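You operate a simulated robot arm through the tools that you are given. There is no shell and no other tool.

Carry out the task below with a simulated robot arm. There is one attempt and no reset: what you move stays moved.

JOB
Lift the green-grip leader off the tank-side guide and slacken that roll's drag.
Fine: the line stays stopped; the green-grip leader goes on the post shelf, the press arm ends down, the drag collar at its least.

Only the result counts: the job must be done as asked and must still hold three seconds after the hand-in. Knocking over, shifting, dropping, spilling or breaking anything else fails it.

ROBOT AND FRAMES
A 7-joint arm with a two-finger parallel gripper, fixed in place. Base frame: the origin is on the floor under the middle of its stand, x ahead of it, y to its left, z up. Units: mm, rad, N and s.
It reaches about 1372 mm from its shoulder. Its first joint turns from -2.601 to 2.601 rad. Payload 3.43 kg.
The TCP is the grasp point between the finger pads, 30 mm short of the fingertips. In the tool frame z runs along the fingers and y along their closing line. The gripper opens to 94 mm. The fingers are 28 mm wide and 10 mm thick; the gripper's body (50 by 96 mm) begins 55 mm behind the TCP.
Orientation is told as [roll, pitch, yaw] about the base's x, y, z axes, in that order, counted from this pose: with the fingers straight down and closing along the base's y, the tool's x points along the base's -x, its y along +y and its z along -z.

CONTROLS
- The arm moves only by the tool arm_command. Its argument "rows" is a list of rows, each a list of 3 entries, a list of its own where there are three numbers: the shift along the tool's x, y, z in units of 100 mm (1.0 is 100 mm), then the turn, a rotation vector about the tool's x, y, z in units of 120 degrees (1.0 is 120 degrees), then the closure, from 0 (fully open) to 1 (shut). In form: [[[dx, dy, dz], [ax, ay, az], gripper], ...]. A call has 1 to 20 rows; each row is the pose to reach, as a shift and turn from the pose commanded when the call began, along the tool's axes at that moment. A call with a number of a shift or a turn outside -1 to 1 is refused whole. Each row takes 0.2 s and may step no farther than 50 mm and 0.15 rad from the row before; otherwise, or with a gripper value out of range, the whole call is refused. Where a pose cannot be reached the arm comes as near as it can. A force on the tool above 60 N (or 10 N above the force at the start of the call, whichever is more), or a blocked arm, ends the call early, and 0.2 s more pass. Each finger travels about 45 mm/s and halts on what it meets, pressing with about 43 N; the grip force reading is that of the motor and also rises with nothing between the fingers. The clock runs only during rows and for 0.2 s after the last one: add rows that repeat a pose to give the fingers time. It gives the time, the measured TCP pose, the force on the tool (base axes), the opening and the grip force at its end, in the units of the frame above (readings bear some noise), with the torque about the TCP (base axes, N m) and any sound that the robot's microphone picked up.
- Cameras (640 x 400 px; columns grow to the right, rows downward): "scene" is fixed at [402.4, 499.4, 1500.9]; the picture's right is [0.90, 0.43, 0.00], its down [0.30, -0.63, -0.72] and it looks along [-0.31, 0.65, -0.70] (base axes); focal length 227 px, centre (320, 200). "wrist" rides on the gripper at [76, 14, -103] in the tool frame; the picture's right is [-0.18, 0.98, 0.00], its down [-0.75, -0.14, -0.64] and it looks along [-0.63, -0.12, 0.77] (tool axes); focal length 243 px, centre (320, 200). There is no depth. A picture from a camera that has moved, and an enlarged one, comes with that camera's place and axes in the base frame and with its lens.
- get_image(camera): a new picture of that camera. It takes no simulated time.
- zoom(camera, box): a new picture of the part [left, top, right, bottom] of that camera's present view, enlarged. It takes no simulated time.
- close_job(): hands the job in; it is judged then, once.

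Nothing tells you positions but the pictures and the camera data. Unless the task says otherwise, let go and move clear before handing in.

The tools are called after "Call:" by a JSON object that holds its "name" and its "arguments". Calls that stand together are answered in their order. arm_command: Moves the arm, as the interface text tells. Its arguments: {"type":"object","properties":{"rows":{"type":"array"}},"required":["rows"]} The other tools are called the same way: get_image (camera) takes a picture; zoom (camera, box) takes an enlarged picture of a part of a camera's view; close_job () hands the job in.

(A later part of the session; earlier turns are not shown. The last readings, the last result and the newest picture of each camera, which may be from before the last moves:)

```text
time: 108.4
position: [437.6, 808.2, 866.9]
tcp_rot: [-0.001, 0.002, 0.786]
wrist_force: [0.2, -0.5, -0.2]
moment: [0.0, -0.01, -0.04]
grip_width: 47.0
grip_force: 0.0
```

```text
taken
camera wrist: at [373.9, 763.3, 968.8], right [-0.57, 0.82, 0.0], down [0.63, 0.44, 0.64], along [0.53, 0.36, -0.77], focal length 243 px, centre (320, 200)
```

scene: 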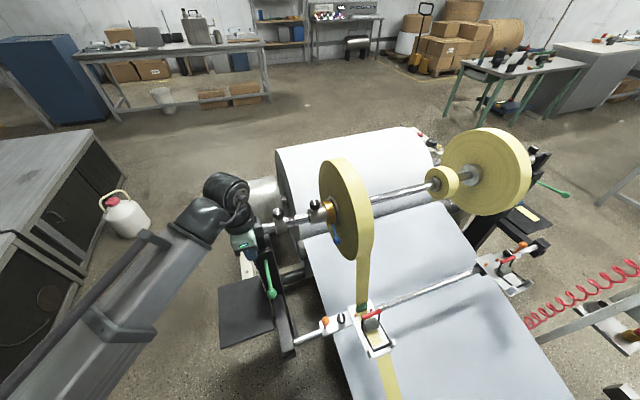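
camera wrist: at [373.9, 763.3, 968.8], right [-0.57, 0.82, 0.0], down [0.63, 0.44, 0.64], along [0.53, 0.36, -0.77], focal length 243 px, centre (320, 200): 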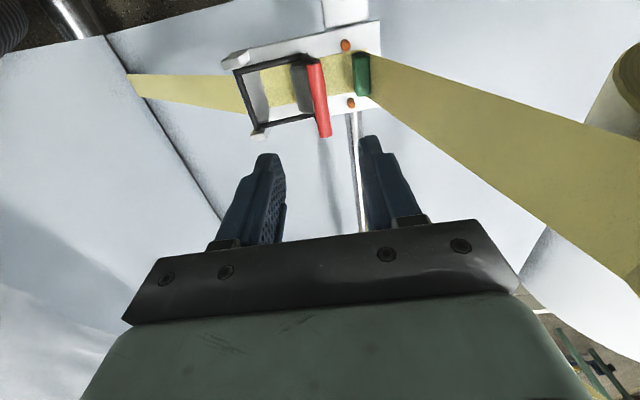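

Call:
{"name": "arm_command", "arguments": {"rows": [[[0.01, 0.005, 0.4], [0, 0, 0], 0.5], [[0.01, 0.005, 0.8], [0, 0, 0], 0.5], [[0.01, 0.005, 1.0], [0, 0, 0], 0.5]]}}

Call:
{"name": "arm_command", "arguments": {"rows": [[[0, 0, 0.1], [0, 0, 0], 0.5], [[0, 0, 0.165], [0, 0, 0], 0.5], [[0, 0, 0.165], [0, 0, 0], 0.75], [[0, 0, 0.165], [0, 0, 0], 1], [[0, 0, 0.165], [0, 0, 0], 1], [[0, 0, 0.165], [0, 0, 0], 1]]}}

Call:
{"name": "get_image", "arguments": {"camera": "wrist"}}

```text
time: 109.2
position: [436.0, 807.0, 768.4]
tcp_rot: [0.0, 0.002, 0.786]
wrist_force: [0.0, -0.8, 1.0]
moment: [-0.02, 0.03, 0.04]
grip_width: 47.0
grip_force: 0.1
```

```text
time: 110.6
position: [435.4, 808.2, 753.4]
tcp_rot: [0.001, 0.003, 0.787]
wrist_force: [-4.2, 5.0, -0.1]
moment: [0.07, 0.18, -0.17]
grip_width: 13.7
grip_force: 45.3
```

```text
taken
camera wrist: at [372.4, 762.2, 854.0], right [-0.57, 0.82, 0.0], down [0.63, 0.44, 0.64], along [0.53, 0.36, -0.77], focal length 243 px, centre (320, 200)
```

wrist: 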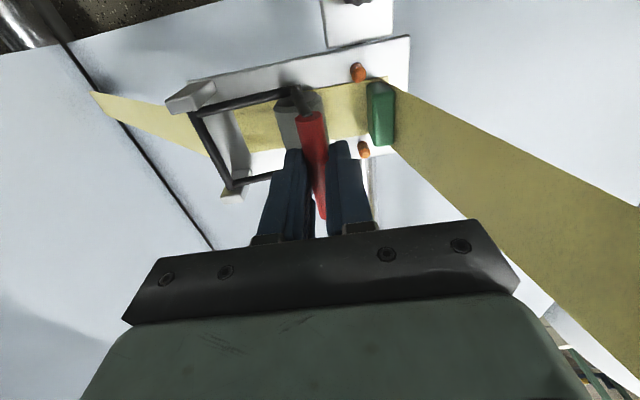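

Call:
{"name": "arm_command", "arguments": {"rows": [[[0, -0.045, -0.055], [0, 0, 0], 1], [[0, -0.092, -0.11], [0, 0, 0], 1], [[0, -0.153, -0.17], [0, 0, 0], 1], [[0, -0.215, -0.231], [0, 0, 0], 1], [[0, -0.285, -0.28], [0, 0, 0], 1], [[0, -0.355, -0.33], [0, 0, 0], 1], [[0, -0.43, -0.367], [0, 0, 0], 1], [[0, -0.51, -0.4], [0, 0, 0], 1], [[0, -0.59, -0.427], [0, 0, 0], 1], [[0, -0.673, -0.447], [0, 0, 0], 1]]}}

Call:
{"name": "arm_command", "arguments": {"rows": [[[0, -0.09, -0.006], [0, 0, 0], 1], [[0, -0.177, -0.008], [0, 0, 0], 1], [[0, -0.265, -0.002], [0, 0, 0], 1], [[0, -0.348, 0.007], [0, 0, 0], 1], [[0, -0.42, 0.02], [0, 0, 0], 1], [[0, -0.46, 0.028], [0, 0, 0], 1]]}}

Call:
{"name": "get_image", "arguments": {"camera": "wrist"}}

```text
time: 112.8
position: [483.6, 758.8, 797.4]
tcp_rot: [-0.001, 0.003, 0.786]
wrist_force: [-3.4, 2.8, -0.4]
moment: [0.31, 0.13, -0.2]
grip_width: 13.4
grip_force: 44.8
```

```text
time: 114.2
position: [515.5, 726.5, 795.0]
tcp_rot: [0.0, 0.004, 0.788]
wrist_force: [-5.9, 4.9, -7.4]
moment: [0.24, -0.01, -0.18]
grip_width: 13.4
grip_force: 45.1
```

```text
taken
camera wrist: at [453.1, 681.2, 896.5], right [-0.57, 0.82, 0.0], down [0.63, 0.44, 0.64], along [0.53, 0.36, -0.77], focal length 243 px, centre (320, 200)
```

wrist: 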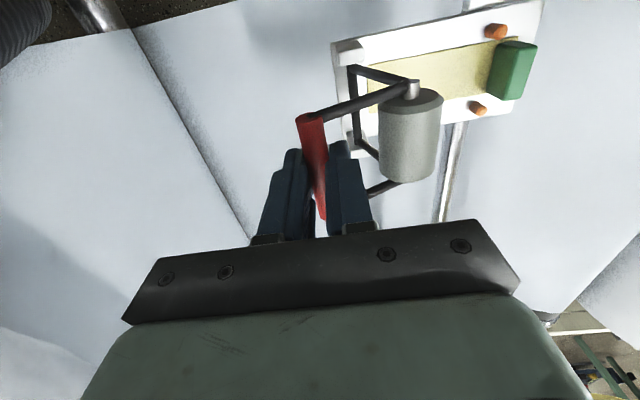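

Press arm is open again. Releasing, rising, and repeating the approach to the green grip.

Call:
{"name": "arm_command", "arguments": {"rows": [[[0, 0, 0], [0, 0, 0], 0.7], [[0, 0, 0], [0, 0, 0], 0.5], [[0, 0, 0], [0, 0, 0], 0.5], [[0, 0, -0.2], [0, 0, 0], 0.5], [[0, 0, -0.6], [0, 0, 0], 0.5], [[0, 0, -0.95], [0, 0, 0], 0.5]]}}

Call:
{"name": "arm_command", "arguments": {"rows": [[[0, 0, 0], [-0.035, 0, 0], 0.5], [[0, 0, 0], [-0.07, 0, 0], 0.5]]}}

Call:
{"name": "arm_command", "arguments": {"rows": [[[-0.01, 0.3, 0.1], [0, 0, 0], 0.5], [[-0.01, 0.6, 0.25], [0, 0, 0], 0.5], [[-0.01, 0.9, 0.45], [0, 0, 0], 0.5]]}}

Call:
{"name": "get_image", "arguments": {"camera": "wrist"}}

```text
time: 115.6
position: [517.1, 725.0, 892.3]
tcp_rot: [0.001, 0.001, 0.787]
wrist_force: [0.7, 0.1, 0.5]
moment: [-0.01, 0.02, -0.01]
grip_width: 46.8
grip_force: 0.0
```

```text
time: 116.2
position: [516.6, 725.3, 890.9]
tcp_rot: [0.148, 0.001, 0.787]
wrist_force: [-0.7, -0.2, 0.2]
moment: [-0.01, 0.02, 0.03]
grip_width: 47.0
grip_force: 0.1
```

```text
time: 117.0
position: [449.6, 794.8, 858.9]
tcp_rot: [0.147, 0.002, 0.786]
wrist_force: [-0.8, -0.3, 0.2]
moment: [-0.05, -0.03, 0.02]
grip_width: 47.1
grip_force: 0.1
```

```text
taken
camera wrist: at [397.0, 738.0, 961.8], right [-0.56, 0.82, 0.14], down [0.7, 0.37, 0.61], along [0.45, 0.44, -0.78], focal length 243 px, centre (320, 200)
```

wrist: 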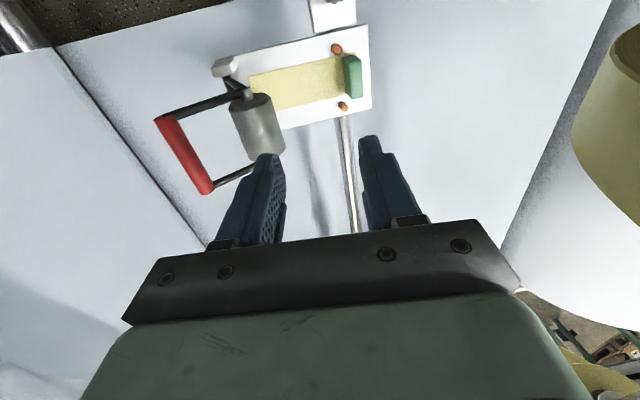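

Call:
{"name": "arm_command", "arguments": {"rows": [[[0.01, 0.27, 0.2], [0, 0, 0], 0.5], [[0.015, 0.52, 0.42], [0, 0, 0], 0.5], [[0.015, 0.52, 0.744], [0, 0, 0], 0.5]]}}

Call:
{"name": "zoom", "arguments": {"camera": "wrist", "box": [240, 50, 360, 160]}}

```text
time: 117.8
position: [404.2, 837.7, 790.2]
tcp_rot: [0.146, 0.001, 0.788]
wrist_force: [-1.3, 0.2, 0.8]
moment: [0.0, 0.01, -0.02]
grip_width: 47.1
grip_force: 0.1
```

```text
3.64 times, centred on (300, 105) of wrist
camera zoom: at [351.4, 781.8, 893.9], right [-0.56, 0.82, 0.14], down [0.7, 0.37, 0.61], along [0.45, 0.44, -0.78], focal length 882 px, centre (393, 546)
```

zoom: 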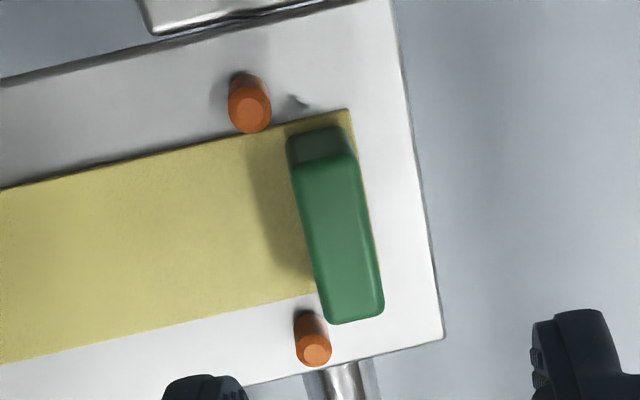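

Grip's still in place. Descending around it as before and closing.

Call:
{"name": "arm_command", "arguments": {"rows": [[[0.012, -0.05, 0.35], [0, 0, 0], 0.5], [[0.012, -0.105, 0.65], [0, 0, 0], 0.5], [[0.012, -0.135, 0.82], [0, 0, 0], 0.5], [[0.012, -0.15, 0.91], [0, 0, 0], 0.5]]}}

Call:
{"name": "get_image", "arguments": {"camera": "wrist"}}

Call:
{"name": "arm_command", "arguments": {"rows": [[[0, 0.005, 0], [0, 0, 0], 0.7], [[0, 0.005, 0], [0, 0, 0], 0.8], [[0, 0.005, 0], [0, 0, 0], 0.9], [[0, 0.005, 0], [0, 0, 0], 1], [[0, 0.005, 0], [0, 0, 0], 1]]}}

Call:
{"name": "get_image", "arguments": {"camera": "wrist"}}

```text
time: 118.8
position: [404.7, 834.5, 699.2]
tcp_rot: [0.147, 0.002, 0.787]
wrist_force: [0.4, 0.1, 1.6]
moment: [0.01, -0.05, 0.01]
grip_width: 47.0
grip_force: 0.1
```

```text
taken
camera wrist: at [352.8, 778.7, 802.8], right [-0.56, 0.82, 0.14], down [0.7, 0.37, 0.61], along [0.45, 0.44, -0.78], focal length 243 px, centre (320, 200)
```

wrist: 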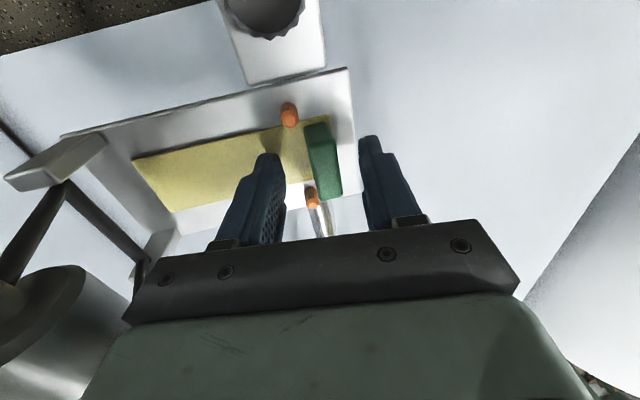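

```text
time: 120.0
position: [404.2, 833.4, 700.9]
tcp_rot: [0.148, 0.002, 0.786]
wrist_force: [2.0, -0.2, 6.0]
moment: [-0.41, -0.63, 0.28]
grip_width: 15.9
grip_force: 42.5
```

```text
taken
camera wrist: at [352.2, 778.6, 803.3], right [-0.56, 0.82, 0.14], down [0.7, 0.37, 0.61], along [0.45, 0.44, -0.78], focal length 243 px, centre (320, 200)
```

wrist: 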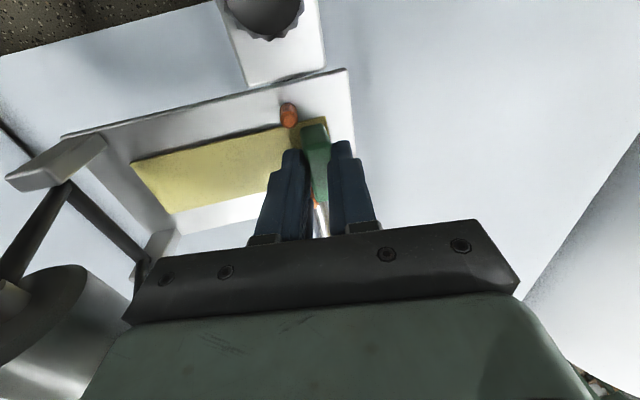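

Gripped the same way as before. Lifting 25 mm, then the lean-and-draw extraction.

Call:
{"name": "arm_command", "arguments": {"rows": [[[0, 0.008, -0.06], [0, 0, 0], 1], [[0, 0.02, -0.13], [0, 0, 0], 1], [[0, 0.036, -0.25], [0, 0, 0], 1]]}}

Call:
{"name": "arm_command", "arguments": {"rows": [[[0, 0.108, -0.186], [-0.06, 0, 0], 1], [[0, 0.276, -0.364], [-0.12, 0, 0], 1], [[0, 0.48, -0.516], [-0.18, 0, 0], 1], [[0, 0.526, -0.833], [-0.18, 0, 0], 1]]}}

Call:
{"name": "get_image", "arguments": {"camera": "wrist"}}

```text
time: 120.8
position: [403.3, 834.5, 726.6]
tcp_rot: [0.147, 0.002, 0.787]
wrist_force: [0.1, 0.7, 0.3]
moment: [0.0, -0.01, 0.0]
grip_width: 14.7
grip_force: 43.2
```

```text
time: 121.8
position: [376.5, 863.2, 817.8]
tcp_rot: [0.525, 0.0, 0.787]
wrist_force: [-0.5, 0.6, -0.2]
moment: [0.0, -0.01, 0.0]
grip_width: 14.6
grip_force: 43.2
```

```text
taken
camera wrist: at [350.6, 780.3, 911.9], right [-0.47, 0.73, 0.49], down [0.85, 0.22, 0.48], along [0.24, 0.65, -0.72], focal length 243 px, centre (320, 200)
```

wrist: 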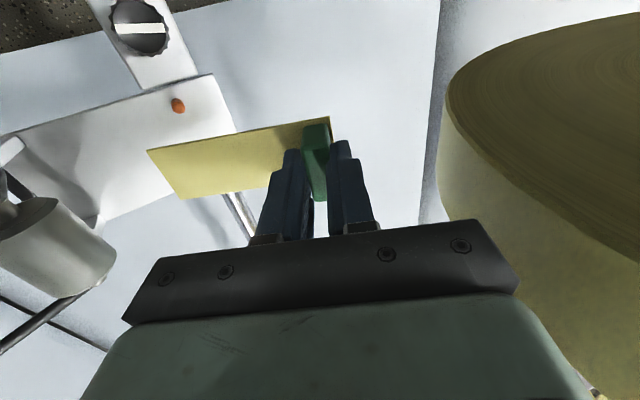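

The leader is clear again. Sliding away from the roll, up, then levelling.

Call:
{"name": "arm_command", "arguments": {"rows": [[[0.3, 0, 0], [0, 0, 0], 1], [[0.6, 0, 0], [0, 0, 0], 1], [[0.75, 0.15, -0.26], [0, 0, 0], 1], [[0.9, 0.32, -0.56], [0, 0, 0], 1], [[1.0, 0.5, -0.866], [0, 0, 0], 1]]}}

Call:
{"name": "arm_command", "arguments": {"rows": [[[0.17, 0.09, -0.15], [0.042, 0, 0], 1], [[0.34, 0.17, -0.3], [0.084, 0, 0], 1], [[0.5, 0.25, -0.43], [0.126, 0, 0], 1], [[0.67, 0.34, -0.58], [0.168, 0, 0], 1], [[0.84, 0.42, -0.73], [0.21, 0, 0], 1], [[1.0, 0.5, -0.866], [0.25, 0, 0], 1]]}}

Call:
{"name": "arm_command", "arguments": {"rows": [[[0.33, 0.3, 0], [0, 0, 0], 1], [[0.66, 0.6, 0], [0, 0, 0], 1], [[1.0, 0.9, 0], [0, 0, 0], 1]]}}

Call:
{"name": "get_image", "arguments": {"camera": "wrist"}}

Call:
{"name": "get_image", "arguments": {"camera": "scene"}}

```text
time: 123.0
position: [306.6, 794.0, 916.3]
tcp_rot: [0.523, 0.001, 0.787]
wrist_force: [0.4, 0.5, -0.6]
moment: [0.03, 0.0, 0.01]
grip_width: 14.6
grip_force: 43.3
```

```text
time: 124.4
position: [233.8, 722.4, 1015.5]
tcp_rot: [-0.002, 0.002, 0.786]
wrist_force: [-0.9, -0.4, 0.0]
moment: [-0.01, 0.01, 0.0]
grip_width: 14.6
grip_force: 43.2
```

```text
time: 125.2
position: [102.3, 713.7, 1016.7]
tcp_rot: [0.002, 0.0, 0.788]
wrist_force: [0.3, 0.1, -0.6]
moment: [0.01, 0.01, 0.02]
grip_width: 14.7
grip_force: 42.9
```

```text
taken
camera wrist: at [38.4, 668.5, 1117.3], right [-0.57, 0.82, 0.0], down [0.63, 0.44, 0.64], along [0.53, 0.36, -0.77], focal length 243 px, centre (320, 200)
```

wrist: 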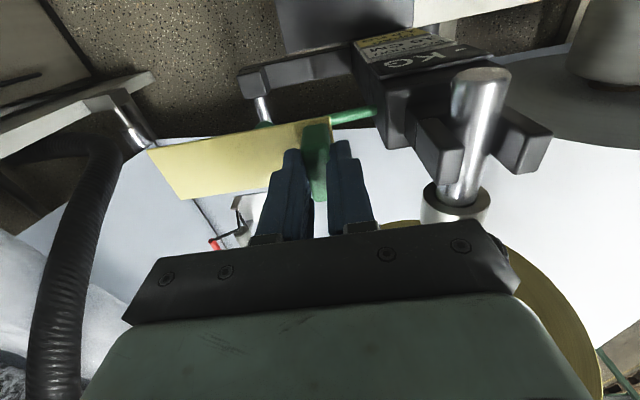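

```text
taken
```

scene: 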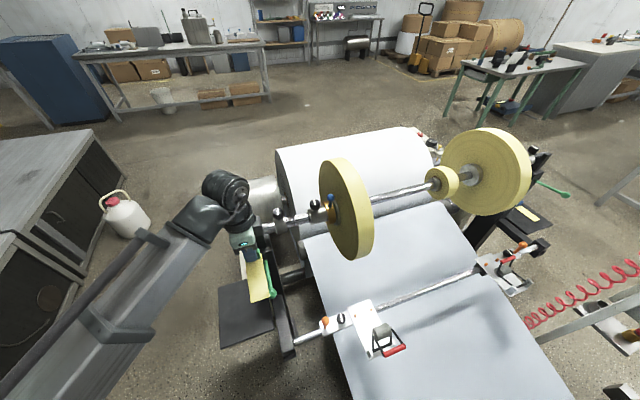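

Both leader and path look right. Moving on to above the shelf's middle.

Call:
{"name": "arm_command", "arguments": {"rows": [[[0.33, 0.3, 0], [0, 0, 0], 1], [[0.66, 0.6, 0], [0, 0, 0], 1], [[0.99, 0.9, 0], [0, 0, 0], 1]]}}

Call:
{"name": "get_image", "arguments": {"camera": "wrist"}}

Call:
{"name": "get_image", "arguments": {"camera": "scene"}}

```text
time: 126.0
position: [-31.8, 707.5, 1017.6]
tcp_rot: [-0.001, 0.002, 0.787]
wrist_force: [-0.4, 0.1, -0.1]
moment: [-0.02, 0.01, 0.04]
grip_width: 14.4
grip_force: 43.3
```

```text
taken
camera wrist: at [-94.4, 662.4, 1119.6], right [-0.57, 0.82, 0.0], down [0.63, 0.44, 0.64], along [0.53, 0.36, -0.77], focal length 243 px, centre (320, 200)
```

wrist: 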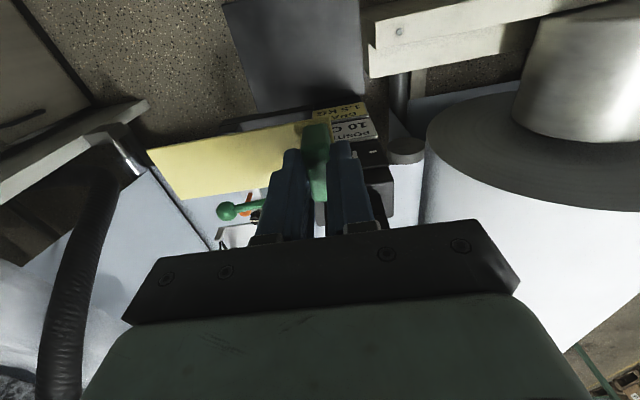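

```text
taken
```

scene: 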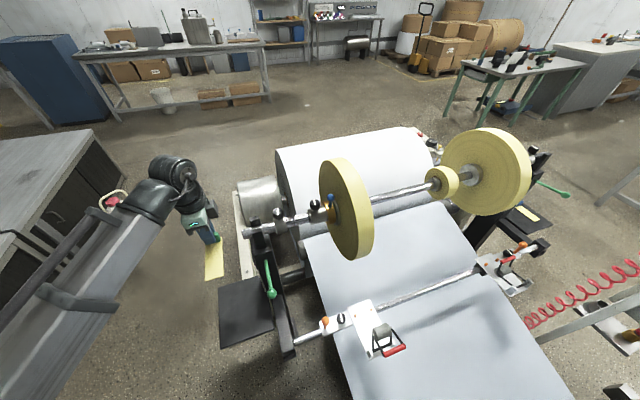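

Shelf projection matches my coordinates exactly. Centring the leader over it (shift 13 mm upstream) and descending in stages.

Call:
{"name": "arm_command", "arguments": {"rows": [[[0, 0.06, 0.35], [0, 0, 0], 1], [[0, 0.13, 0.7], [0, 0, 0], 1], [[0, 0.13, 1.0], [0, 0, 0], 1]]}}

Call:
{"name": "arm_command", "arguments": {"rows": [[[0, 0, 0.35], [0, 0, 0], 1], [[0, 0, 0.7], [0, 0, 0], 1], [[0, 0, 1.0], [0, 0, 0], 1]]}}

Call:
{"name": "get_image", "arguments": {"camera": "wrist"}}

Call:
{"name": "get_image", "arguments": {"camera": "scene"}}

```text
time: 126.8
position: [-41.9, 714.9, 917.1]
tcp_rot: [0.001, 0.003, 0.786]
wrist_force: [1.2, 0.2, -0.6]
moment: [0.01, -0.01, 0.0]
grip_width: 14.7
grip_force: 43.0
```

```text
time: 127.6
position: [-43.2, 714.3, 815.7]
tcp_rot: [0.001, 0.002, 0.789]
wrist_force: [-0.5, 0.3, -0.1]
moment: [0.0, 0.01, 0.01]
grip_width: 14.6
grip_force: 42.9
```

```text
taken
camera wrist: at [-106.0, 669.6, 917.2], right [-0.57, 0.82, 0.0], down [0.63, 0.44, 0.64], along [0.53, 0.36, -0.77], focal length 243 px, centre (320, 200)
```

wrist: 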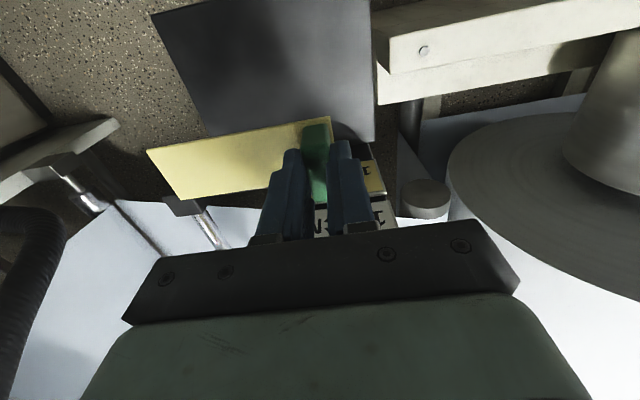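

```text
taken
```

scene: 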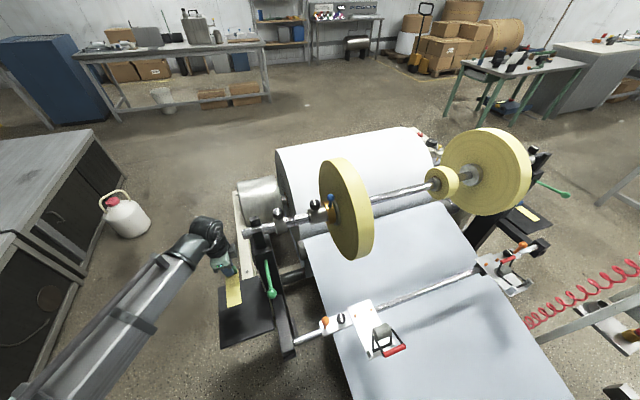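

The cards on the post overhang near the shelf's right side, so I'll check their position and shift the leader a bit left for clearance.

Call:
{"name": "zoom", "arguments": {"camera": "wrist", "box": [140, 0, 440, 240]}}

Call:
{"name": "arm_command", "arguments": {"rows": [[[0.12, 0, 0], [0, 0, 0], 1], [[0.24, 0, 0], [0, 0, 0], 1]]}}

Call:
{"name": "zoom", "arguments": {"camera": "wrist", "box": [140, 0, 440, 240]}}

Call:
{"name": "zoom", "arguments": {"camera": "scene", "box": [180, 200, 320, 370]}}

```text
1.67 times, centred on (290, 120) of wrist
camera zoom: at [-106.0, 669.6, 917.2], right [-0.57, 0.82, 0.0], down [0.63, 0.44, 0.64], along [0.53, 0.36, -0.77], focal length 404 px, centre (370, 333)
```

zoom: 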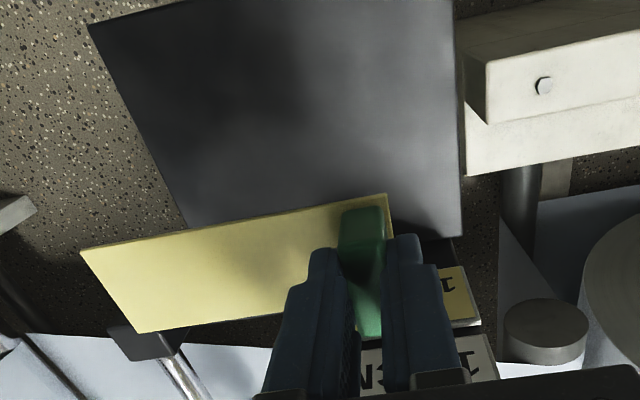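

```text
time: 128.2
position: [-59.9, 699.4, 816.4]
tcp_rot: [0.001, 0.001, 0.786]
wrist_force: [0.4, -0.5, -1.0]
moment: [0.0, 0.0, 0.0]
grip_width: 14.5
grip_force: 42.7
```

```text
1.67 times, centred on (290, 120) of wrist
camera zoom: at [-122.3, 654.0, 918.0], right [-0.57, 0.82, 0.0], down [0.63, 0.44, 0.64], along [0.53, 0.36, -0.77], focal length 404 px, centre (370, 333)
```

zoom: 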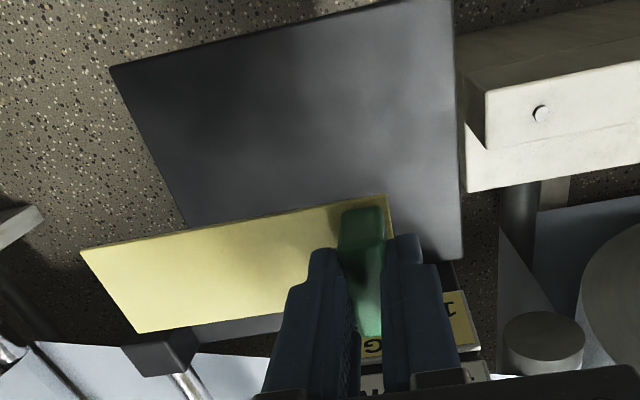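

```text
2.35 times, centred on (250, 285) of scene
camera zoom: at [402.4, 499.4, 1500.9], right [0.9, 0.43, 0.0], down [0.3, -0.63, -0.72], along [-0.31, 0.65, -0.7], focal length 533 px, centre (485, 0)
```

zoom: 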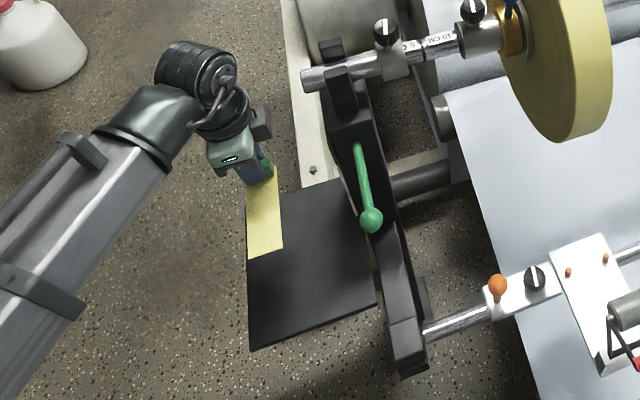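

Clearance is good. Continuing down towards the shelf surface.

Call:
{"name": "arm_command", "arguments": {"rows": [[[-0.05, 0, 0.35], [0, 0, 0], 1], [[-0.1, 0, 0.7], [0, 0, 0], 1], [[-0.1, 0, 1.0], [0, 0, 0], 1]]}}

Call:
{"name": "arm_command", "arguments": {"rows": [[[0, 0, 0.25], [0, 0, 0], 1], [[0, 0, 0.45], [0, 0, 0], 1], [[0, 0, 0.55], [0, 0, 0], 1]]}}

Call:
{"name": "get_image", "arguments": {"camera": "wrist"}}

Call:
{"name": "zoom", "arguments": {"camera": "scene", "box": [180, 200, 320, 370]}}

```text
time: 129.0
position: [-52.1, 705.3, 717.2]
tcp_rot: [-0.001, 0.002, 0.788]
wrist_force: [-0.2, 0.6, -0.3]
moment: [0.01, -0.03, -0.01]
grip_width: 14.6
grip_force: 43.2
```

```text
time: 129.8
position: [-53.0, 705.9, 662.2]
tcp_rot: [0.0, 0.002, 0.785]
wrist_force: [0.0, -0.2, -0.8]
moment: [0.03, -0.03, -0.03]
grip_width: 14.9
grip_force: 43.3
```

```text
taken
camera wrist: at [-115.4, 660.9, 763.2], right [-0.57, 0.82, 0.0], down [0.63, 0.44, 0.64], along [0.53, 0.36, -0.77], focal length 243 px, centre (320, 200)
```

wrist: 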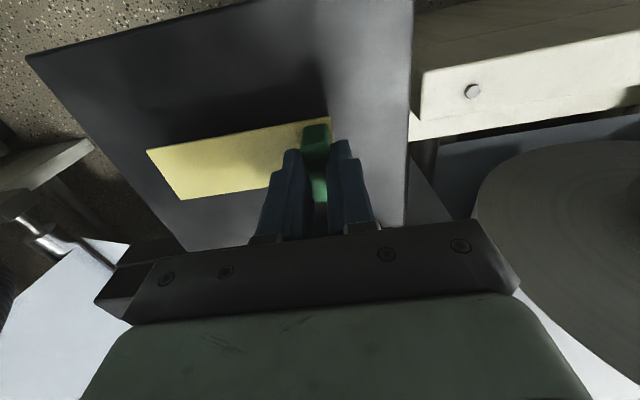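

```text
2.35 times, centred on (250, 285) of scene
camera zoom: at [402.4, 499.4, 1500.9], right [0.9, 0.43, 0.0], down [0.3, -0.63, -0.72], along [-0.31, 0.65, -0.7], focal length 533 px, centre (485, 0)
```

zoom: 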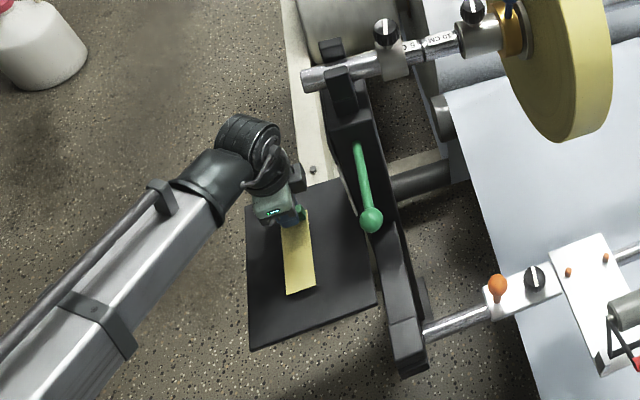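

The strip lies fully above the shelf with good margins. Lowering slowly until it touches.

Call:
{"name": "arm_command", "arguments": {"rows": [[[0, 0, 0.06], [0, 0, 0], 1], [[0, 0, 0.11], [0, 0, 0], 1], [[0, 0, 0.15], [0, 0, 0], 1]]}}

Call:
{"name": "arm_command", "arguments": {"rows": [[[0, 0, 0.03], [0, 0, 0], 1], [[0, 0, 0.05], [0, 0, 0], 1]]}}

```text
time: 130.6
position: [-52.2, 706.4, 647.5]
tcp_rot: [0.001, 0.002, 0.788]
wrist_force: [0.2, -0.9, -0.9]
moment: [-0.03, 0.0, 0.01]
grip_width: 14.5
grip_force: 43.2
```

```text
time: 131.2
position: [-51.7, 705.8, 644.5]
tcp_rot: [0.002, -0.001, 0.788]
wrist_force: [1.0, -1.2, 35.3]
moment: [-0.14, -0.1, 0.02]
grip_width: 14.4
grip_force: 42.6
```

Firm contact with the shelf. Easing up a couple of millimetres and releasing.

Call:
{"name": "arm_command", "arguments": {"rows": [[[0, 0, -0.025], [0, 0, 0], 1], [[0, 0, -0.025], [0, 0, 0], 0.9], [[0, 0, -0.025], [0, 0, 0], 0.8], [[0, 0, -0.025], [0, 0, 0], 0.65], [[0, 0, -0.025], [0, 0, 0], 0.5], [[0, 0, -0.025], [0, 0, 0], 0.5]]}}

Call:
{"name": "get_image", "arguments": {"camera": "wrist"}}

```text
time: 132.6
position: [-52.4, 706.3, 644.6]
tcp_rot: [-0.001, 0.002, 0.788]
wrist_force: [-0.6, 0.0, -0.1]
moment: [0.01, 0.01, 0.0]
grip_width: 47.0
grip_force: 0.1
```

```text
taken
camera wrist: at [-115.3, 661.7, 746.0], right [-0.57, 0.82, 0.0], down [0.63, 0.44, 0.64], along [0.53, 0.36, -0.77], focal length 243 px, centre (320, 200)
```

wrist: 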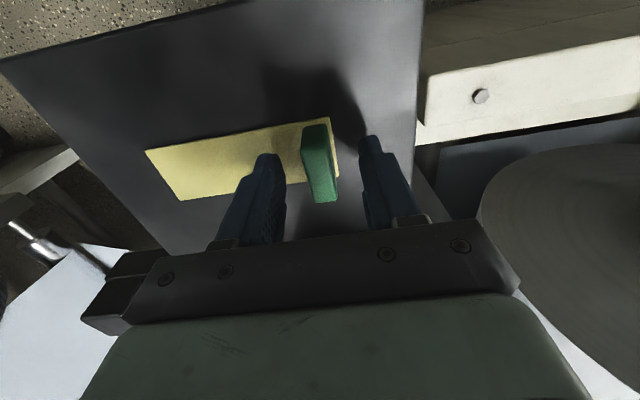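

The leader rests flat on the shelf. Raising straight up, clear of it.

Call:
{"name": "arm_command", "arguments": {"rows": [[[0, 0, -0.2], [0, 0, 0], 0.5], [[0, 0, -0.6], [0, 0, 0], 0.5], [[0, 0, -1.0], [0, 0, 0], 0.5]]}}

Call:
{"name": "arm_command", "arguments": {"rows": [[[0, 0, -0.4], [0, 0, 0], 0.5], [[0, 0, -0.8], [0, 0, 0], 0.5], [[0, 0, -1.0], [0, 0, 0], 0.5]]}}

Call:
{"name": "arm_command", "arguments": {"rows": [[[0, 0, -0.4], [0, 0, 0], 0.5], [[0, 0, -0.8], [0, 0, 0], 0.5], [[0, 0, -1.0], [0, 0, 0], 0.5]]}}

Call:
{"name": "arm_command", "arguments": {"rows": [[[0, 0, -0.4], [0, 0, 0], 0.5], [[0, 0, -0.75], [0, 0, 0], 0.5]]}}

Call:
{"name": "get_image", "arguments": {"camera": "wrist"}}

Call:
{"name": "get_image", "arguments": {"camera": "scene"}}

```text
time: 133.4
position: [-51.8, 706.4, 743.3]
tcp_rot: [0.0, 0.001, 0.788]
wrist_force: [-0.5, 0.1, 0.1]
moment: [-0.01, 0.02, 0.01]
grip_width: 47.2
grip_force: 0.0
```

```text
time: 134.2
position: [-52.9, 707.4, 844.1]
tcp_rot: [0.0, 0.002, 0.786]
wrist_force: [0.4, 0.6, 0.5]
moment: [0.0, 0.04, 0.03]
grip_width: 46.9
grip_force: 0.1
```

```text
time: 135.0
position: [-52.8, 707.9, 945.6]
tcp_rot: [0.0, 0.001, 0.787]
wrist_force: [0.0, -1.1, -0.3]
moment: [-0.02, 0.05, 0.02]
grip_width: 47.0
grip_force: 0.0
```

```text
time: 135.6
position: [-50.9, 708.9, 1019.3]
tcp_rot: [-0.001, 0.002, 0.786]
wrist_force: [0.8, 0.4, -0.1]
moment: [-0.01, 0.01, -0.01]
grip_width: 46.9
grip_force: 0.0
```

```text
taken
camera wrist: at [-113.5, 663.3, 1120.5], right [-0.57, 0.82, 0.0], down [0.63, 0.44, 0.64], along [0.53, 0.36, -0.77], focal length 243 px, centre (320, 200)
```

wrist: 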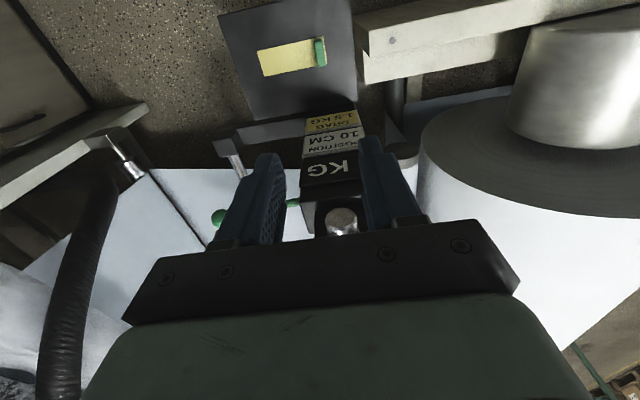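

```text
taken
```

scene: 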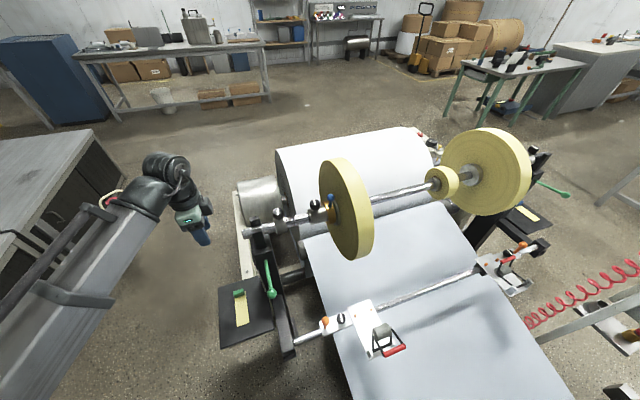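

Leader's nicely on the shelf. From here the cards are seen square-on, so a quick closer look at them.

Call:
{"name": "zoom", "arguments": {"camera": "wrist", "box": [270, 90, 390, 200]}}

Call:
{"name": "zoom", "arguments": {"camera": "wrist", "box": [210, 0, 370, 120]}}

```text
3.64 times, centred on (330, 145) of wrist
camera zoom: at [-113.5, 663.3, 1120.5], right [-0.57, 0.82, 0.0], down [0.63, 0.44, 0.64], along [0.53, 0.36, -0.77], focal length 882 px, centre (284, 400)
```

zoom: 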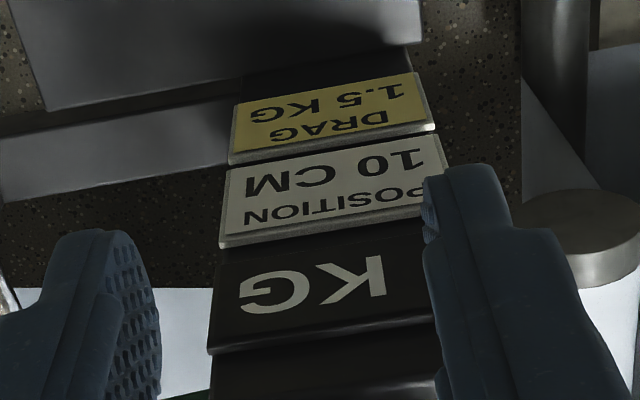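

```text
3.33 times, centred on (290, 60) of wrist
camera zoom: at [-113.5, 663.3, 1120.5], right [-0.57, 0.82, 0.0], down [0.63, 0.44, 0.64], along [0.53, 0.36, -0.77], focal length 809 px, centre (420, 667)
```

zoom: 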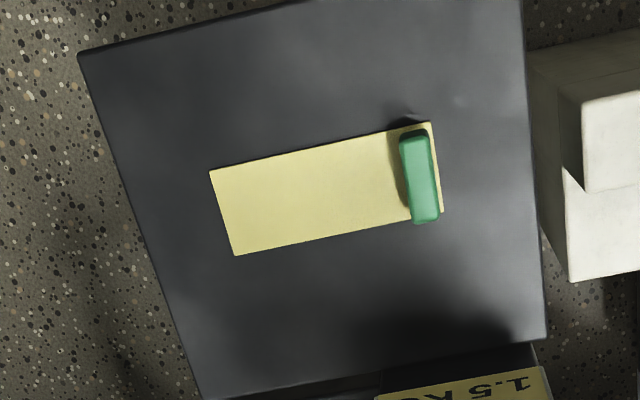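

Leader placement is good. Moving on toward the press arm; I'll glance at the readout on the way.

Call:
{"name": "arm_command", "arguments": {"rows": [[[-0.35, -0.33, 0], [0, 0, 0], 0.5], [[-0.7, -0.66, 0], [0, 0, 0], 0.5], [[-1.0, -1.0, 0], [0, 0, 0], 0.5]]}}

Call:
{"name": "zoom", "arguments": {"camera": "wrist", "box": [320, 0, 520, 130]}}

Call:
{"name": "arm_command", "arguments": {"rows": [[[-0.35, -0.33, 0], [0, 0, 0], 0.5], [[-0.7, -0.66, 0], [0, 0, 0], 0.5], [[-1.0, -1.0, 0], [0, 0, 0], 0.5]]}}

Call:
{"name": "get_image", "arguments": {"camera": "wrist"}}

```text
time: 136.4
position: [89.7, 708.0, 1018.8]
tcp_rot: [0.0, 0.002, 0.789]
wrist_force: [-0.4, -0.2, -0.6]
moment: [0.04, -0.03, 0.0]
grip_width: 46.9
grip_force: 0.0
```

```text
3.08 times, centred on (420, 65) of wrist
camera zoom: at [26.7, 663.0, 1120.6], right [-0.57, 0.82, 0.0], down [0.63, 0.44, 0.64], along [0.53, 0.36, -0.77], focal length 746 px, centre (12, 615)
```

zoom: 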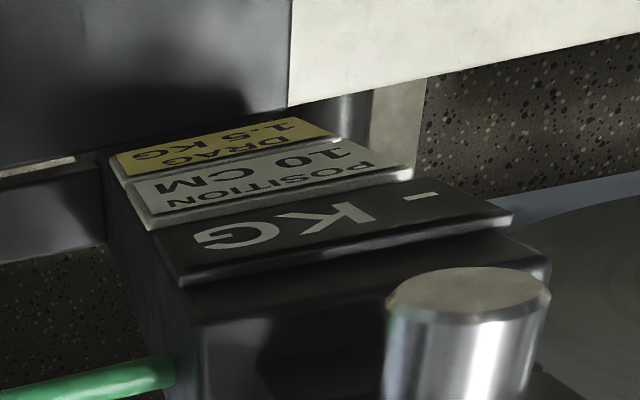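

```text
time: 137.2
position: [229.7, 706.3, 1017.8]
tcp_rot: [-0.001, 0.004, 0.789]
wrist_force: [-0.1, -0.4, -0.1]
moment: [-0.04, 0.0, 0.01]
grip_width: 47.2
grip_force: 0.1
```

```text
taken
camera wrist: at [166.7, 662.5, 1119.2], right [-0.57, 0.82, 0.0], down [0.63, 0.44, 0.64], along [0.53, 0.36, -0.77], focal length 243 px, centre (320, 200)
```

wrist: 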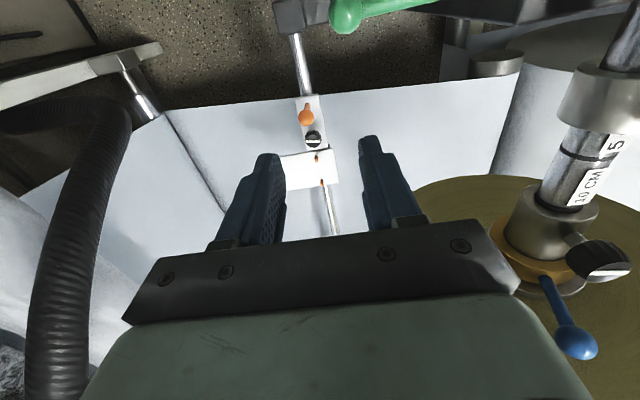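

Call:
{"name": "arm_command", "arguments": {"rows": [[[-0.3, -0.3, 0.1], [0, 0, 0], 0.5], [[-0.6, -0.6, 0.2], [0, 0, 0], 0.5], [[-0.85, -0.85, 0.25], [0, 0, 0], 0.5], [[-1.0, -1.0, 0.3], [0, 0, 0], 0.5]]}}

Call:
{"name": "arm_command", "arguments": {"rows": [[[-0.3, -0.27, 0.1], [0, 0, 0], 0.5], [[-0.6, -0.55, 0.25], [0, 0, 0], 0.5], [[-0.85, -0.8, 0.4], [0, 0, 0], 0.5], [[-1.0, -0.9, 0.6], [0, 0, 0], 0.5]]}}

Call:
{"name": "get_image", "arguments": {"camera": "wrist"}}

```text
time: 138.2
position: [372.0, 709.7, 989.4]
tcp_rot: [-0.001, 0.001, 0.788]
wrist_force: [0.8, 0.0, 0.5]
moment: [0.02, 0.0, 0.02]
grip_width: 46.8
grip_force: 0.1
```

```text
time: 139.2
position: [507.5, 716.2, 928.2]
tcp_rot: [0.0, 0.002, 0.787]
wrist_force: [-0.1, -0.5, -0.2]
moment: [-0.01, 0.02, -0.01]
grip_width: 46.9
grip_force: 0.1
```

```text
taken
camera wrist: at [443.4, 671.2, 1029.5], right [-0.57, 0.82, 0.0], down [0.63, 0.44, 0.64], along [0.53, 0.36, -0.77], focal length 243 px, centre (320, 200)
```

wrist: 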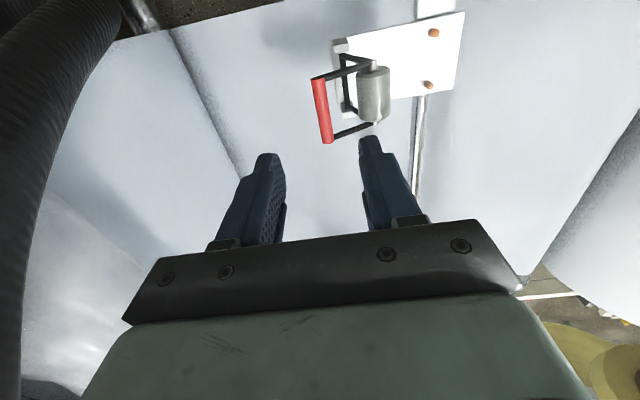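

Over the open handle; aligning and descending onto it.

Call:
{"name": "arm_command", "arguments": {"rows": [[[-0.14, 0, 0.3], [0, 0, 0], 0.5], [[-0.14, 0, 0.7], [0, 0, 0], 0.5], [[-0.14, 0, 0.95], [0, 0, 0], 0.5]]}}

Call:
{"name": "get_image", "arguments": {"camera": "wrist"}}

```text
time: 140.0
position: [515.3, 725.1, 832.5]
tcp_rot: [-0.002, 0.002, 0.787]
wrist_force: [-1.2, 0.2, 0.3]
moment: [0.01, 0.02, -0.01]
grip_width: 47.0
grip_force: 0.2
```

```text
taken
camera wrist: at [451.9, 681.0, 933.5], right [-0.57, 0.82, 0.0], down [0.63, 0.44, 0.64], along [0.53, 0.36, -0.77], focal length 243 px, centre (320, 200)
```

wrist: 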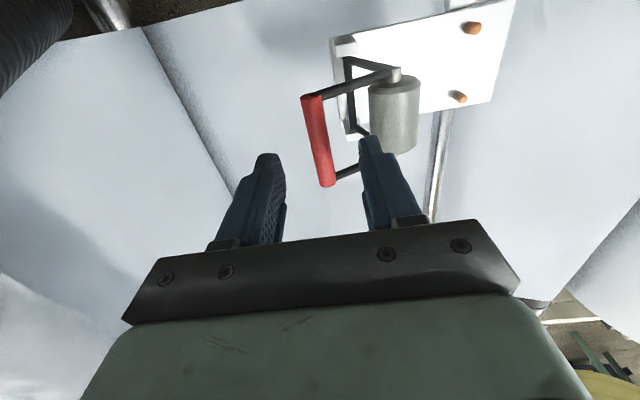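

Call:
{"name": "arm_command", "arguments": {"rows": [[[0, 0, 0.25], [0, 0, 0], 0.5], [[0, 0, 0.4], [0, 0, 0], 0.5], [[0, 0, 0.4], [0, 0, 0], 0.75], [[0, 0, 0.4], [0, 0, 0], 1], [[0, 0, 0.4], [0, 0, 0], 1], [[0, 0, 0.4], [0, 0, 0], 1]]}}

Call:
{"name": "get_image", "arguments": {"camera": "wrist"}}

```text
time: 141.4
position: [513.8, 726.7, 791.0]
tcp_rot: [0.0, 0.002, 0.787]
wrist_force: [-1.1, 0.3, -3.7]
moment: [0.28, -0.29, -0.15]
grip_width: 13.7
grip_force: 45.3
```

```text
taken
camera wrist: at [452.1, 680.8, 894.1], right [-0.57, 0.82, 0.0], down [0.63, 0.44, 0.64], along [0.53, 0.36, -0.77], focal length 243 px, centre (320, 200)
```

wrist: 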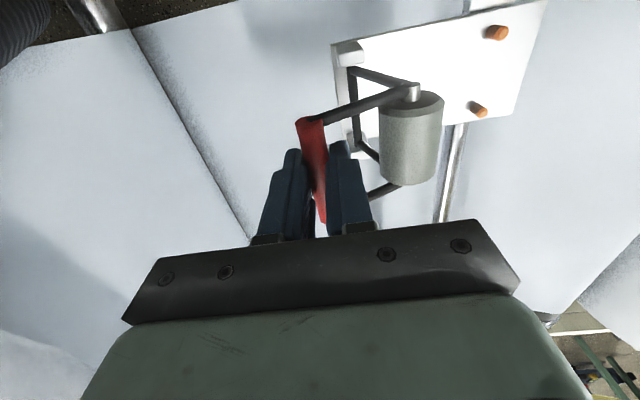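

Gripped. Bringing the press arm down along its arc.

Call:
{"name": "arm_command", "arguments": {"rows": [[[0, 0.05, -0.012], [0, 0, 0], 1], [[0, 0.1, -0.026], [0, 0, 0], 1], [[0, 0.185, -0.038], [0, 0, 0], 1], [[0, 0.268, -0.044], [0, 0, 0], 1], [[0, 0.36, -0.044], [0, 0, 0], 1], [[0, 0.445, -0.038], [0, 0, 0], 1]]}}

Call:
{"name": "arm_command", "arguments": {"rows": [[[0, 0.085, 0.02], [0, 0, 0], 1], [[0, 0.163, 0.047], [0, 0, 0], 1], [[0, 0.242, 0.08], [0, 0, 0], 1], [[0, 0.318, 0.117], [0, 0, 0], 1], [[0, 0.39, 0.164], [0, 0, 0], 1], [[0, 0.458, 0.216], [0, 0, 0], 1], [[0, 0.522, 0.275], [0, 0, 0], 1], [[0, 0.585, 0.34], [0, 0, 0], 1]]}}

Call:
{"name": "arm_command", "arguments": {"rows": [[[0, 0.05, 0.055], [0, 0, 0], 1], [[0, 0.085, 0.1], [0, 0, 0], 1], [[0, 0.1, 0.12], [0, 0, 0], 1], [[0, 0.105, 0.13], [0, 0, 0], 1]]}}

Call:
{"name": "get_image", "arguments": {"camera": "wrist"}}

```text
time: 142.8
position: [484.0, 758.3, 797.0]
tcp_rot: [-0.001, 0.003, 0.788]
wrist_force: [-1.4, -5.7, 0.9]
moment: [-0.34, -0.01, -0.18]
grip_width: 13.5
grip_force: 44.5
```

```text
time: 144.6
position: [443.8, 799.0, 764.0]
tcp_rot: [0.0, 0.004, 0.787]
wrist_force: [-1.4, -0.9, 1.4]
moment: [0.01, -0.26, -0.2]
grip_width: 13.8
grip_force: 45.3
```

```text
time: 145.6
position: [437.5, 805.0, 749.6]
tcp_rot: [0.001, 0.001, 0.786]
wrist_force: [2.3, 0.5, 1.1]
moment: [-0.31, 0.01, -0.17]
grip_width: 13.5
grip_force: 44.6
```

```text
taken
camera wrist: at [373.5, 760.0, 851.9], right [-0.57, 0.82, 0.0], down [0.63, 0.44, 0.64], along [0.53, 0.36, -0.77], focal length 243 px, centre (320, 200)
```

wrist: 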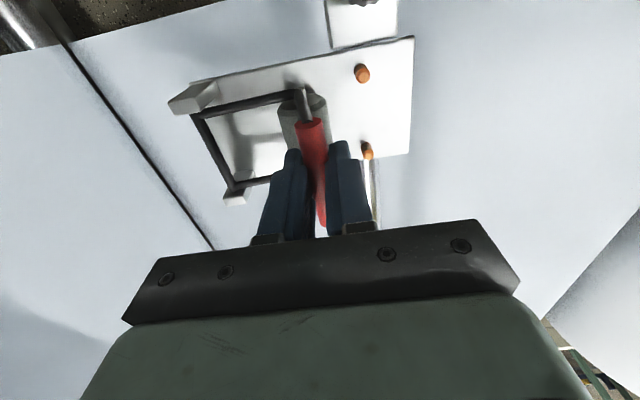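

Nearly down; nudging a few millimetres more until it bears on the plate.

Call:
{"name": "arm_command", "arguments": {"rows": [[[0, 0.02, 0.025], [0, 0, 0], 1], [[0, 0.035, 0.05], [0, 0, 0], 1], [[0, 0.045, 0.07], [0, 0, 0], 1]]}}

Call:
{"name": "get_image", "arguments": {"camera": "wrist"}}

```text
time: 146.4
position: [431.4, 808.0, 744.1]
tcp_rot: [-0.002, 0.003, 0.788]
wrist_force: [10.5, -1.9, -1.3]
moment: [0.17, -0.55, -0.14]
grip_width: 13.2
grip_force: 45.0
```

```text
taken
camera wrist: at [370.0, 763.2, 844.5], right [-0.57, 0.82, 0.0], down [0.63, 0.44, 0.64], along [0.53, 0.36, -0.77], focal length 243 px, centre (320, 200)
```

wrist: 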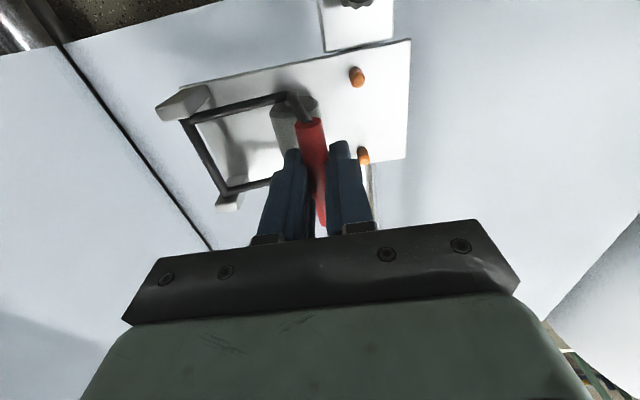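

Call:
{"name": "arm_command", "arguments": {"rows": [[[0, 0.012, 0.02], [0, 0, 0], 1], [[0, 0.024, 0.04], [0, 0, 0], 1]]}}

Call:
{"name": "zoom", "arguments": {"camera": "scene", "box": [310, 280, 430, 370]}}

```text
time: 147.0
position: [433.7, 808.1, 741.6]
tcp_rot: [-0.005, -0.002, 0.787]
wrist_force: [22.6, -16.7, 32.3]
moment: [-0.2, -0.29, -0.07]
grip_width: 13.7
grip_force: 45.0
```

```text
4.44 times, centred on (370, 325) of scene
camera zoom: at [402.4, 499.4, 1500.9], right [0.9, 0.43, 0.0], down [0.3, -0.63, -0.72], along [-0.31, 0.65, -0.7], focal length 1007 px, centre (98, -356)
```

zoom: 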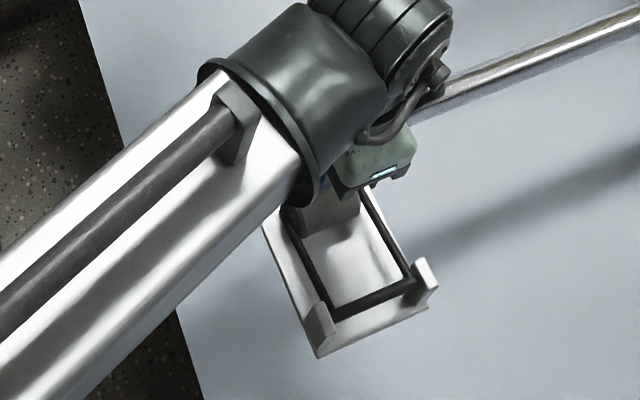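

Now it resists (32 N), so the press arm is fully down. Releasing the handle and rising.

Call:
{"name": "arm_command", "arguments": {"rows": [[[0, -0.01, -0.02], [0, 0, 0], 0.9], [[0, -0.01, -0.02], [0, 0, 0], 0.7], [[0, -0.01, -0.02], [0, 0, 0], 0.5], [[0, -0.01, -0.02], [0, 0, 0], 0.5], [[0, -0.01, -0.3], [0, 0, 0], 0.5], [[0, -0.01, -0.65], [0, 0, 0], 0.5], [[0, -0.01, -1.0], [0, 0, 0], 0.5]]}}

Call:
{"name": "get_image", "arguments": {"camera": "wrist"}}

Call:
{"name": "arm_command", "arguments": {"rows": [[[0, -0.2, -0.4], [0, 0, 0], 0.5], [[0.3, -0.2, -0.7], [0, 0, 0], 0.5], [[0.65, -0.2, -0.9], [0, 0, 0], 0.5], [[1.0, -0.2, -1.0], [0, 0, 0], 0.5]]}}

Call:
{"name": "get_image", "arguments": {"camera": "scene"}}

Call:
{"name": "zoom", "arguments": {"camera": "wrist", "box": [240, 40, 440, 190]}}

```text
time: 148.6
position: [432.8, 809.0, 839.4]
tcp_rot: [0.0, 0.001, 0.787]
wrist_force: [-0.1, -0.3, -0.6]
moment: [-0.03, 0.01, -0.02]
grip_width: 46.8
grip_force: 0.1
```

```text
taken
camera wrist: at [369.7, 764.3, 941.7], right [-0.57, 0.82, 0.0], down [0.63, 0.44, 0.64], along [0.53, 0.36, -0.77], focal length 243 px, centre (320, 200)
```

wrist: 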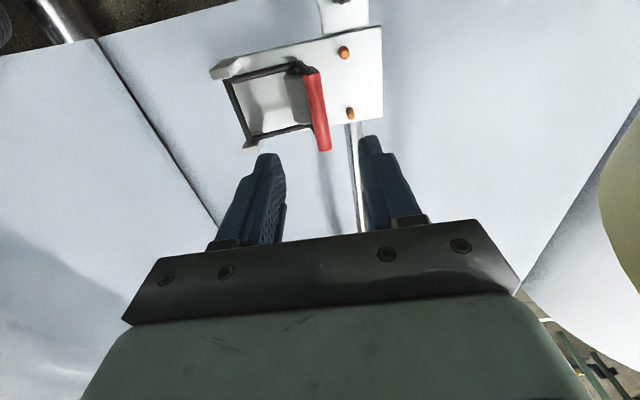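

```text
time: 149.6
position: [374.2, 724.6, 939.5]
tcp_rot: [-0.001, 0.003, 0.786]
wrist_force: [0.0, -0.2, -1.0]
moment: [-0.03, -0.01, -0.03]
grip_width: 46.8
grip_force: 0.0
```

```text
taken
```

scene: 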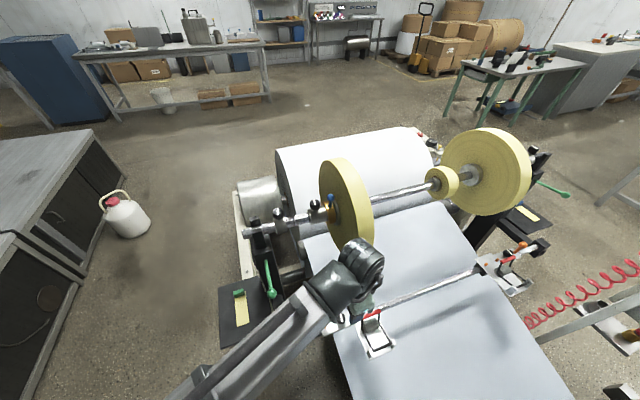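

```text
2.67 times, centred on (340, 115) of wrist
camera zoom: at [311.0, 680.5, 1041.1], right [-0.57, 0.82, 0.0], down [0.63, 0.44, 0.64], along [0.53, 0.36, -0.77], focal length 647 px, centre (267, 427)
```

zoom: 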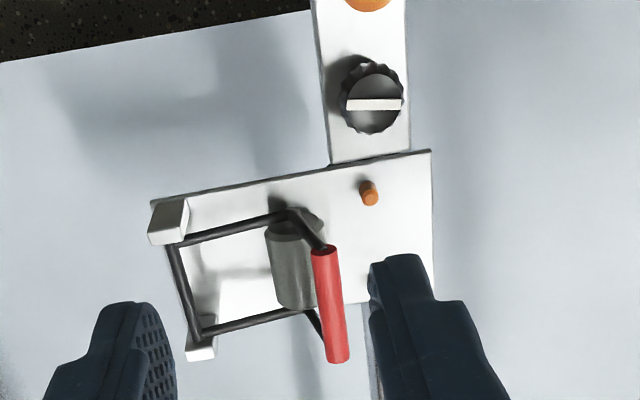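

Press arm is down and the leader parked. Before finishing, one more check on the slack direction: with the lever up, the roll would not turn at ~35 N on its rim; I should repeat that with the lever at the lower end — if the roll then turns easily, lower is slack. Heading back to the lever.

Call:
{"name": "arm_command", "arguments": {"rows": [[[0, 0.15, -0.4], [0, 0, 0], 0.7], [[0, 0.3, -0.8], [0, 0, 0], 1], [[0, 0.5, -1.0], [0, 0, 0], 1]]}}

Call:
{"name": "arm_command", "arguments": {"rows": [[[0, 0.3, -0.35], [0, 0, 0], 1], [[0, 0.6, -0.7], [0, 0, 0], 1], [[0, 0.9, -0.9], [0, 0, 0], 1], [[0, 1.0, -1.0], [0, 0, 0], 1]]}}

Call:
{"name": "arm_command", "arguments": {"rows": [[[0, 0.2, -0.1], [0, 0, 0], 1], [[0, 0.37, -0.2], [0, 0, 0], 1]]}}

Call:
{"name": "arm_command", "arguments": {"rows": [[[0, 0, 0], [-0.07, 0, 0], 1], [[0, 0, 0], [-0.14, 0, 0], 1], [[0, 0, 0], [-0.21, 0, 0], 1], [[0, 0, 0], [-0.28, 0, 0], 1], [[0, 0, 0], [-0.35, 0, 0], 1], [[0, 0, 0], [-0.417, 0, 0], 1]]}}

Call:
{"name": "arm_command", "arguments": {"rows": [[[0, 0, 0], [0, -0.045, 0], 1], [[0, 0, 0], [0, -0.09, 0], 1]]}}

Call:
{"name": "get_image", "arguments": {"camera": "wrist"}}

```text
time: 150.4
position: [340.8, 759.7, 1039.8]
tcp_rot: [0.0, 0.001, 0.786]
wrist_force: [-0.3, 0.6, -0.2]
moment: [-0.02, 0.0, -0.01]
grip_width: 0.3
grip_force: 18.6
```

```text
time: 151.4
position: [269.1, 830.8, 1138.1]
tcp_rot: [0.001, 0.001, 0.788]
wrist_force: [-0.5, 0.6, -0.3]
moment: [0.0, 0.04, -0.02]
grip_width: 0.1
grip_force: 32.8
```

```text
time: 152.0
position: [243.0, 857.3, 1159.9]
tcp_rot: [0.0, 0.003, 0.788]
wrist_force: [-0.4, -0.8, 0.8]
moment: [-0.01, -0.01, 0.04]
grip_width: 0.2
grip_force: 33.0
```

```text
time: 153.4
position: [242.4, 856.9, 1159.2]
tcp_rot: [0.877, 0.003, 0.788]
wrist_force: [-0.2, 0.5, -0.9]
moment: [0.01, 0.04, -0.03]
grip_width: 0.0
grip_force: 33.1
```

```text
time: 154.0
position: [241.4, 856.2, 1159.5]
tcp_rot: [0.884, -0.118, 0.642]
wrist_force: [-0.2, 0.1, -0.4]
moment: [-0.02, 0.01, 0.01]
grip_width: 0.1
grip_force: 32.4
```

```text
taken
camera wrist: at [217.3, 748.8, 1224.6], right [-0.3, 0.56, 0.78], down [0.92, -0.04, 0.39], along [0.25, 0.83, -0.5], focal length 243 px, centre (320, 200)
```

wrist: 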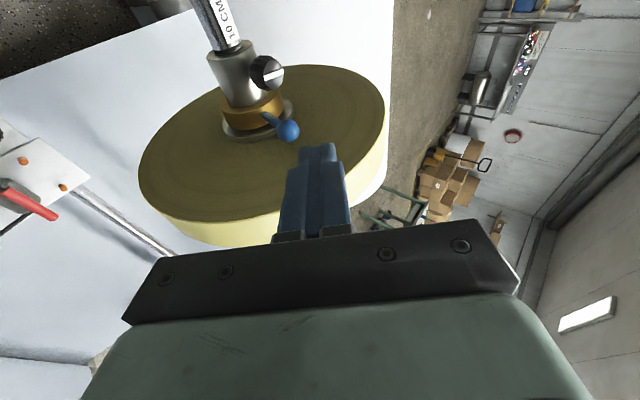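

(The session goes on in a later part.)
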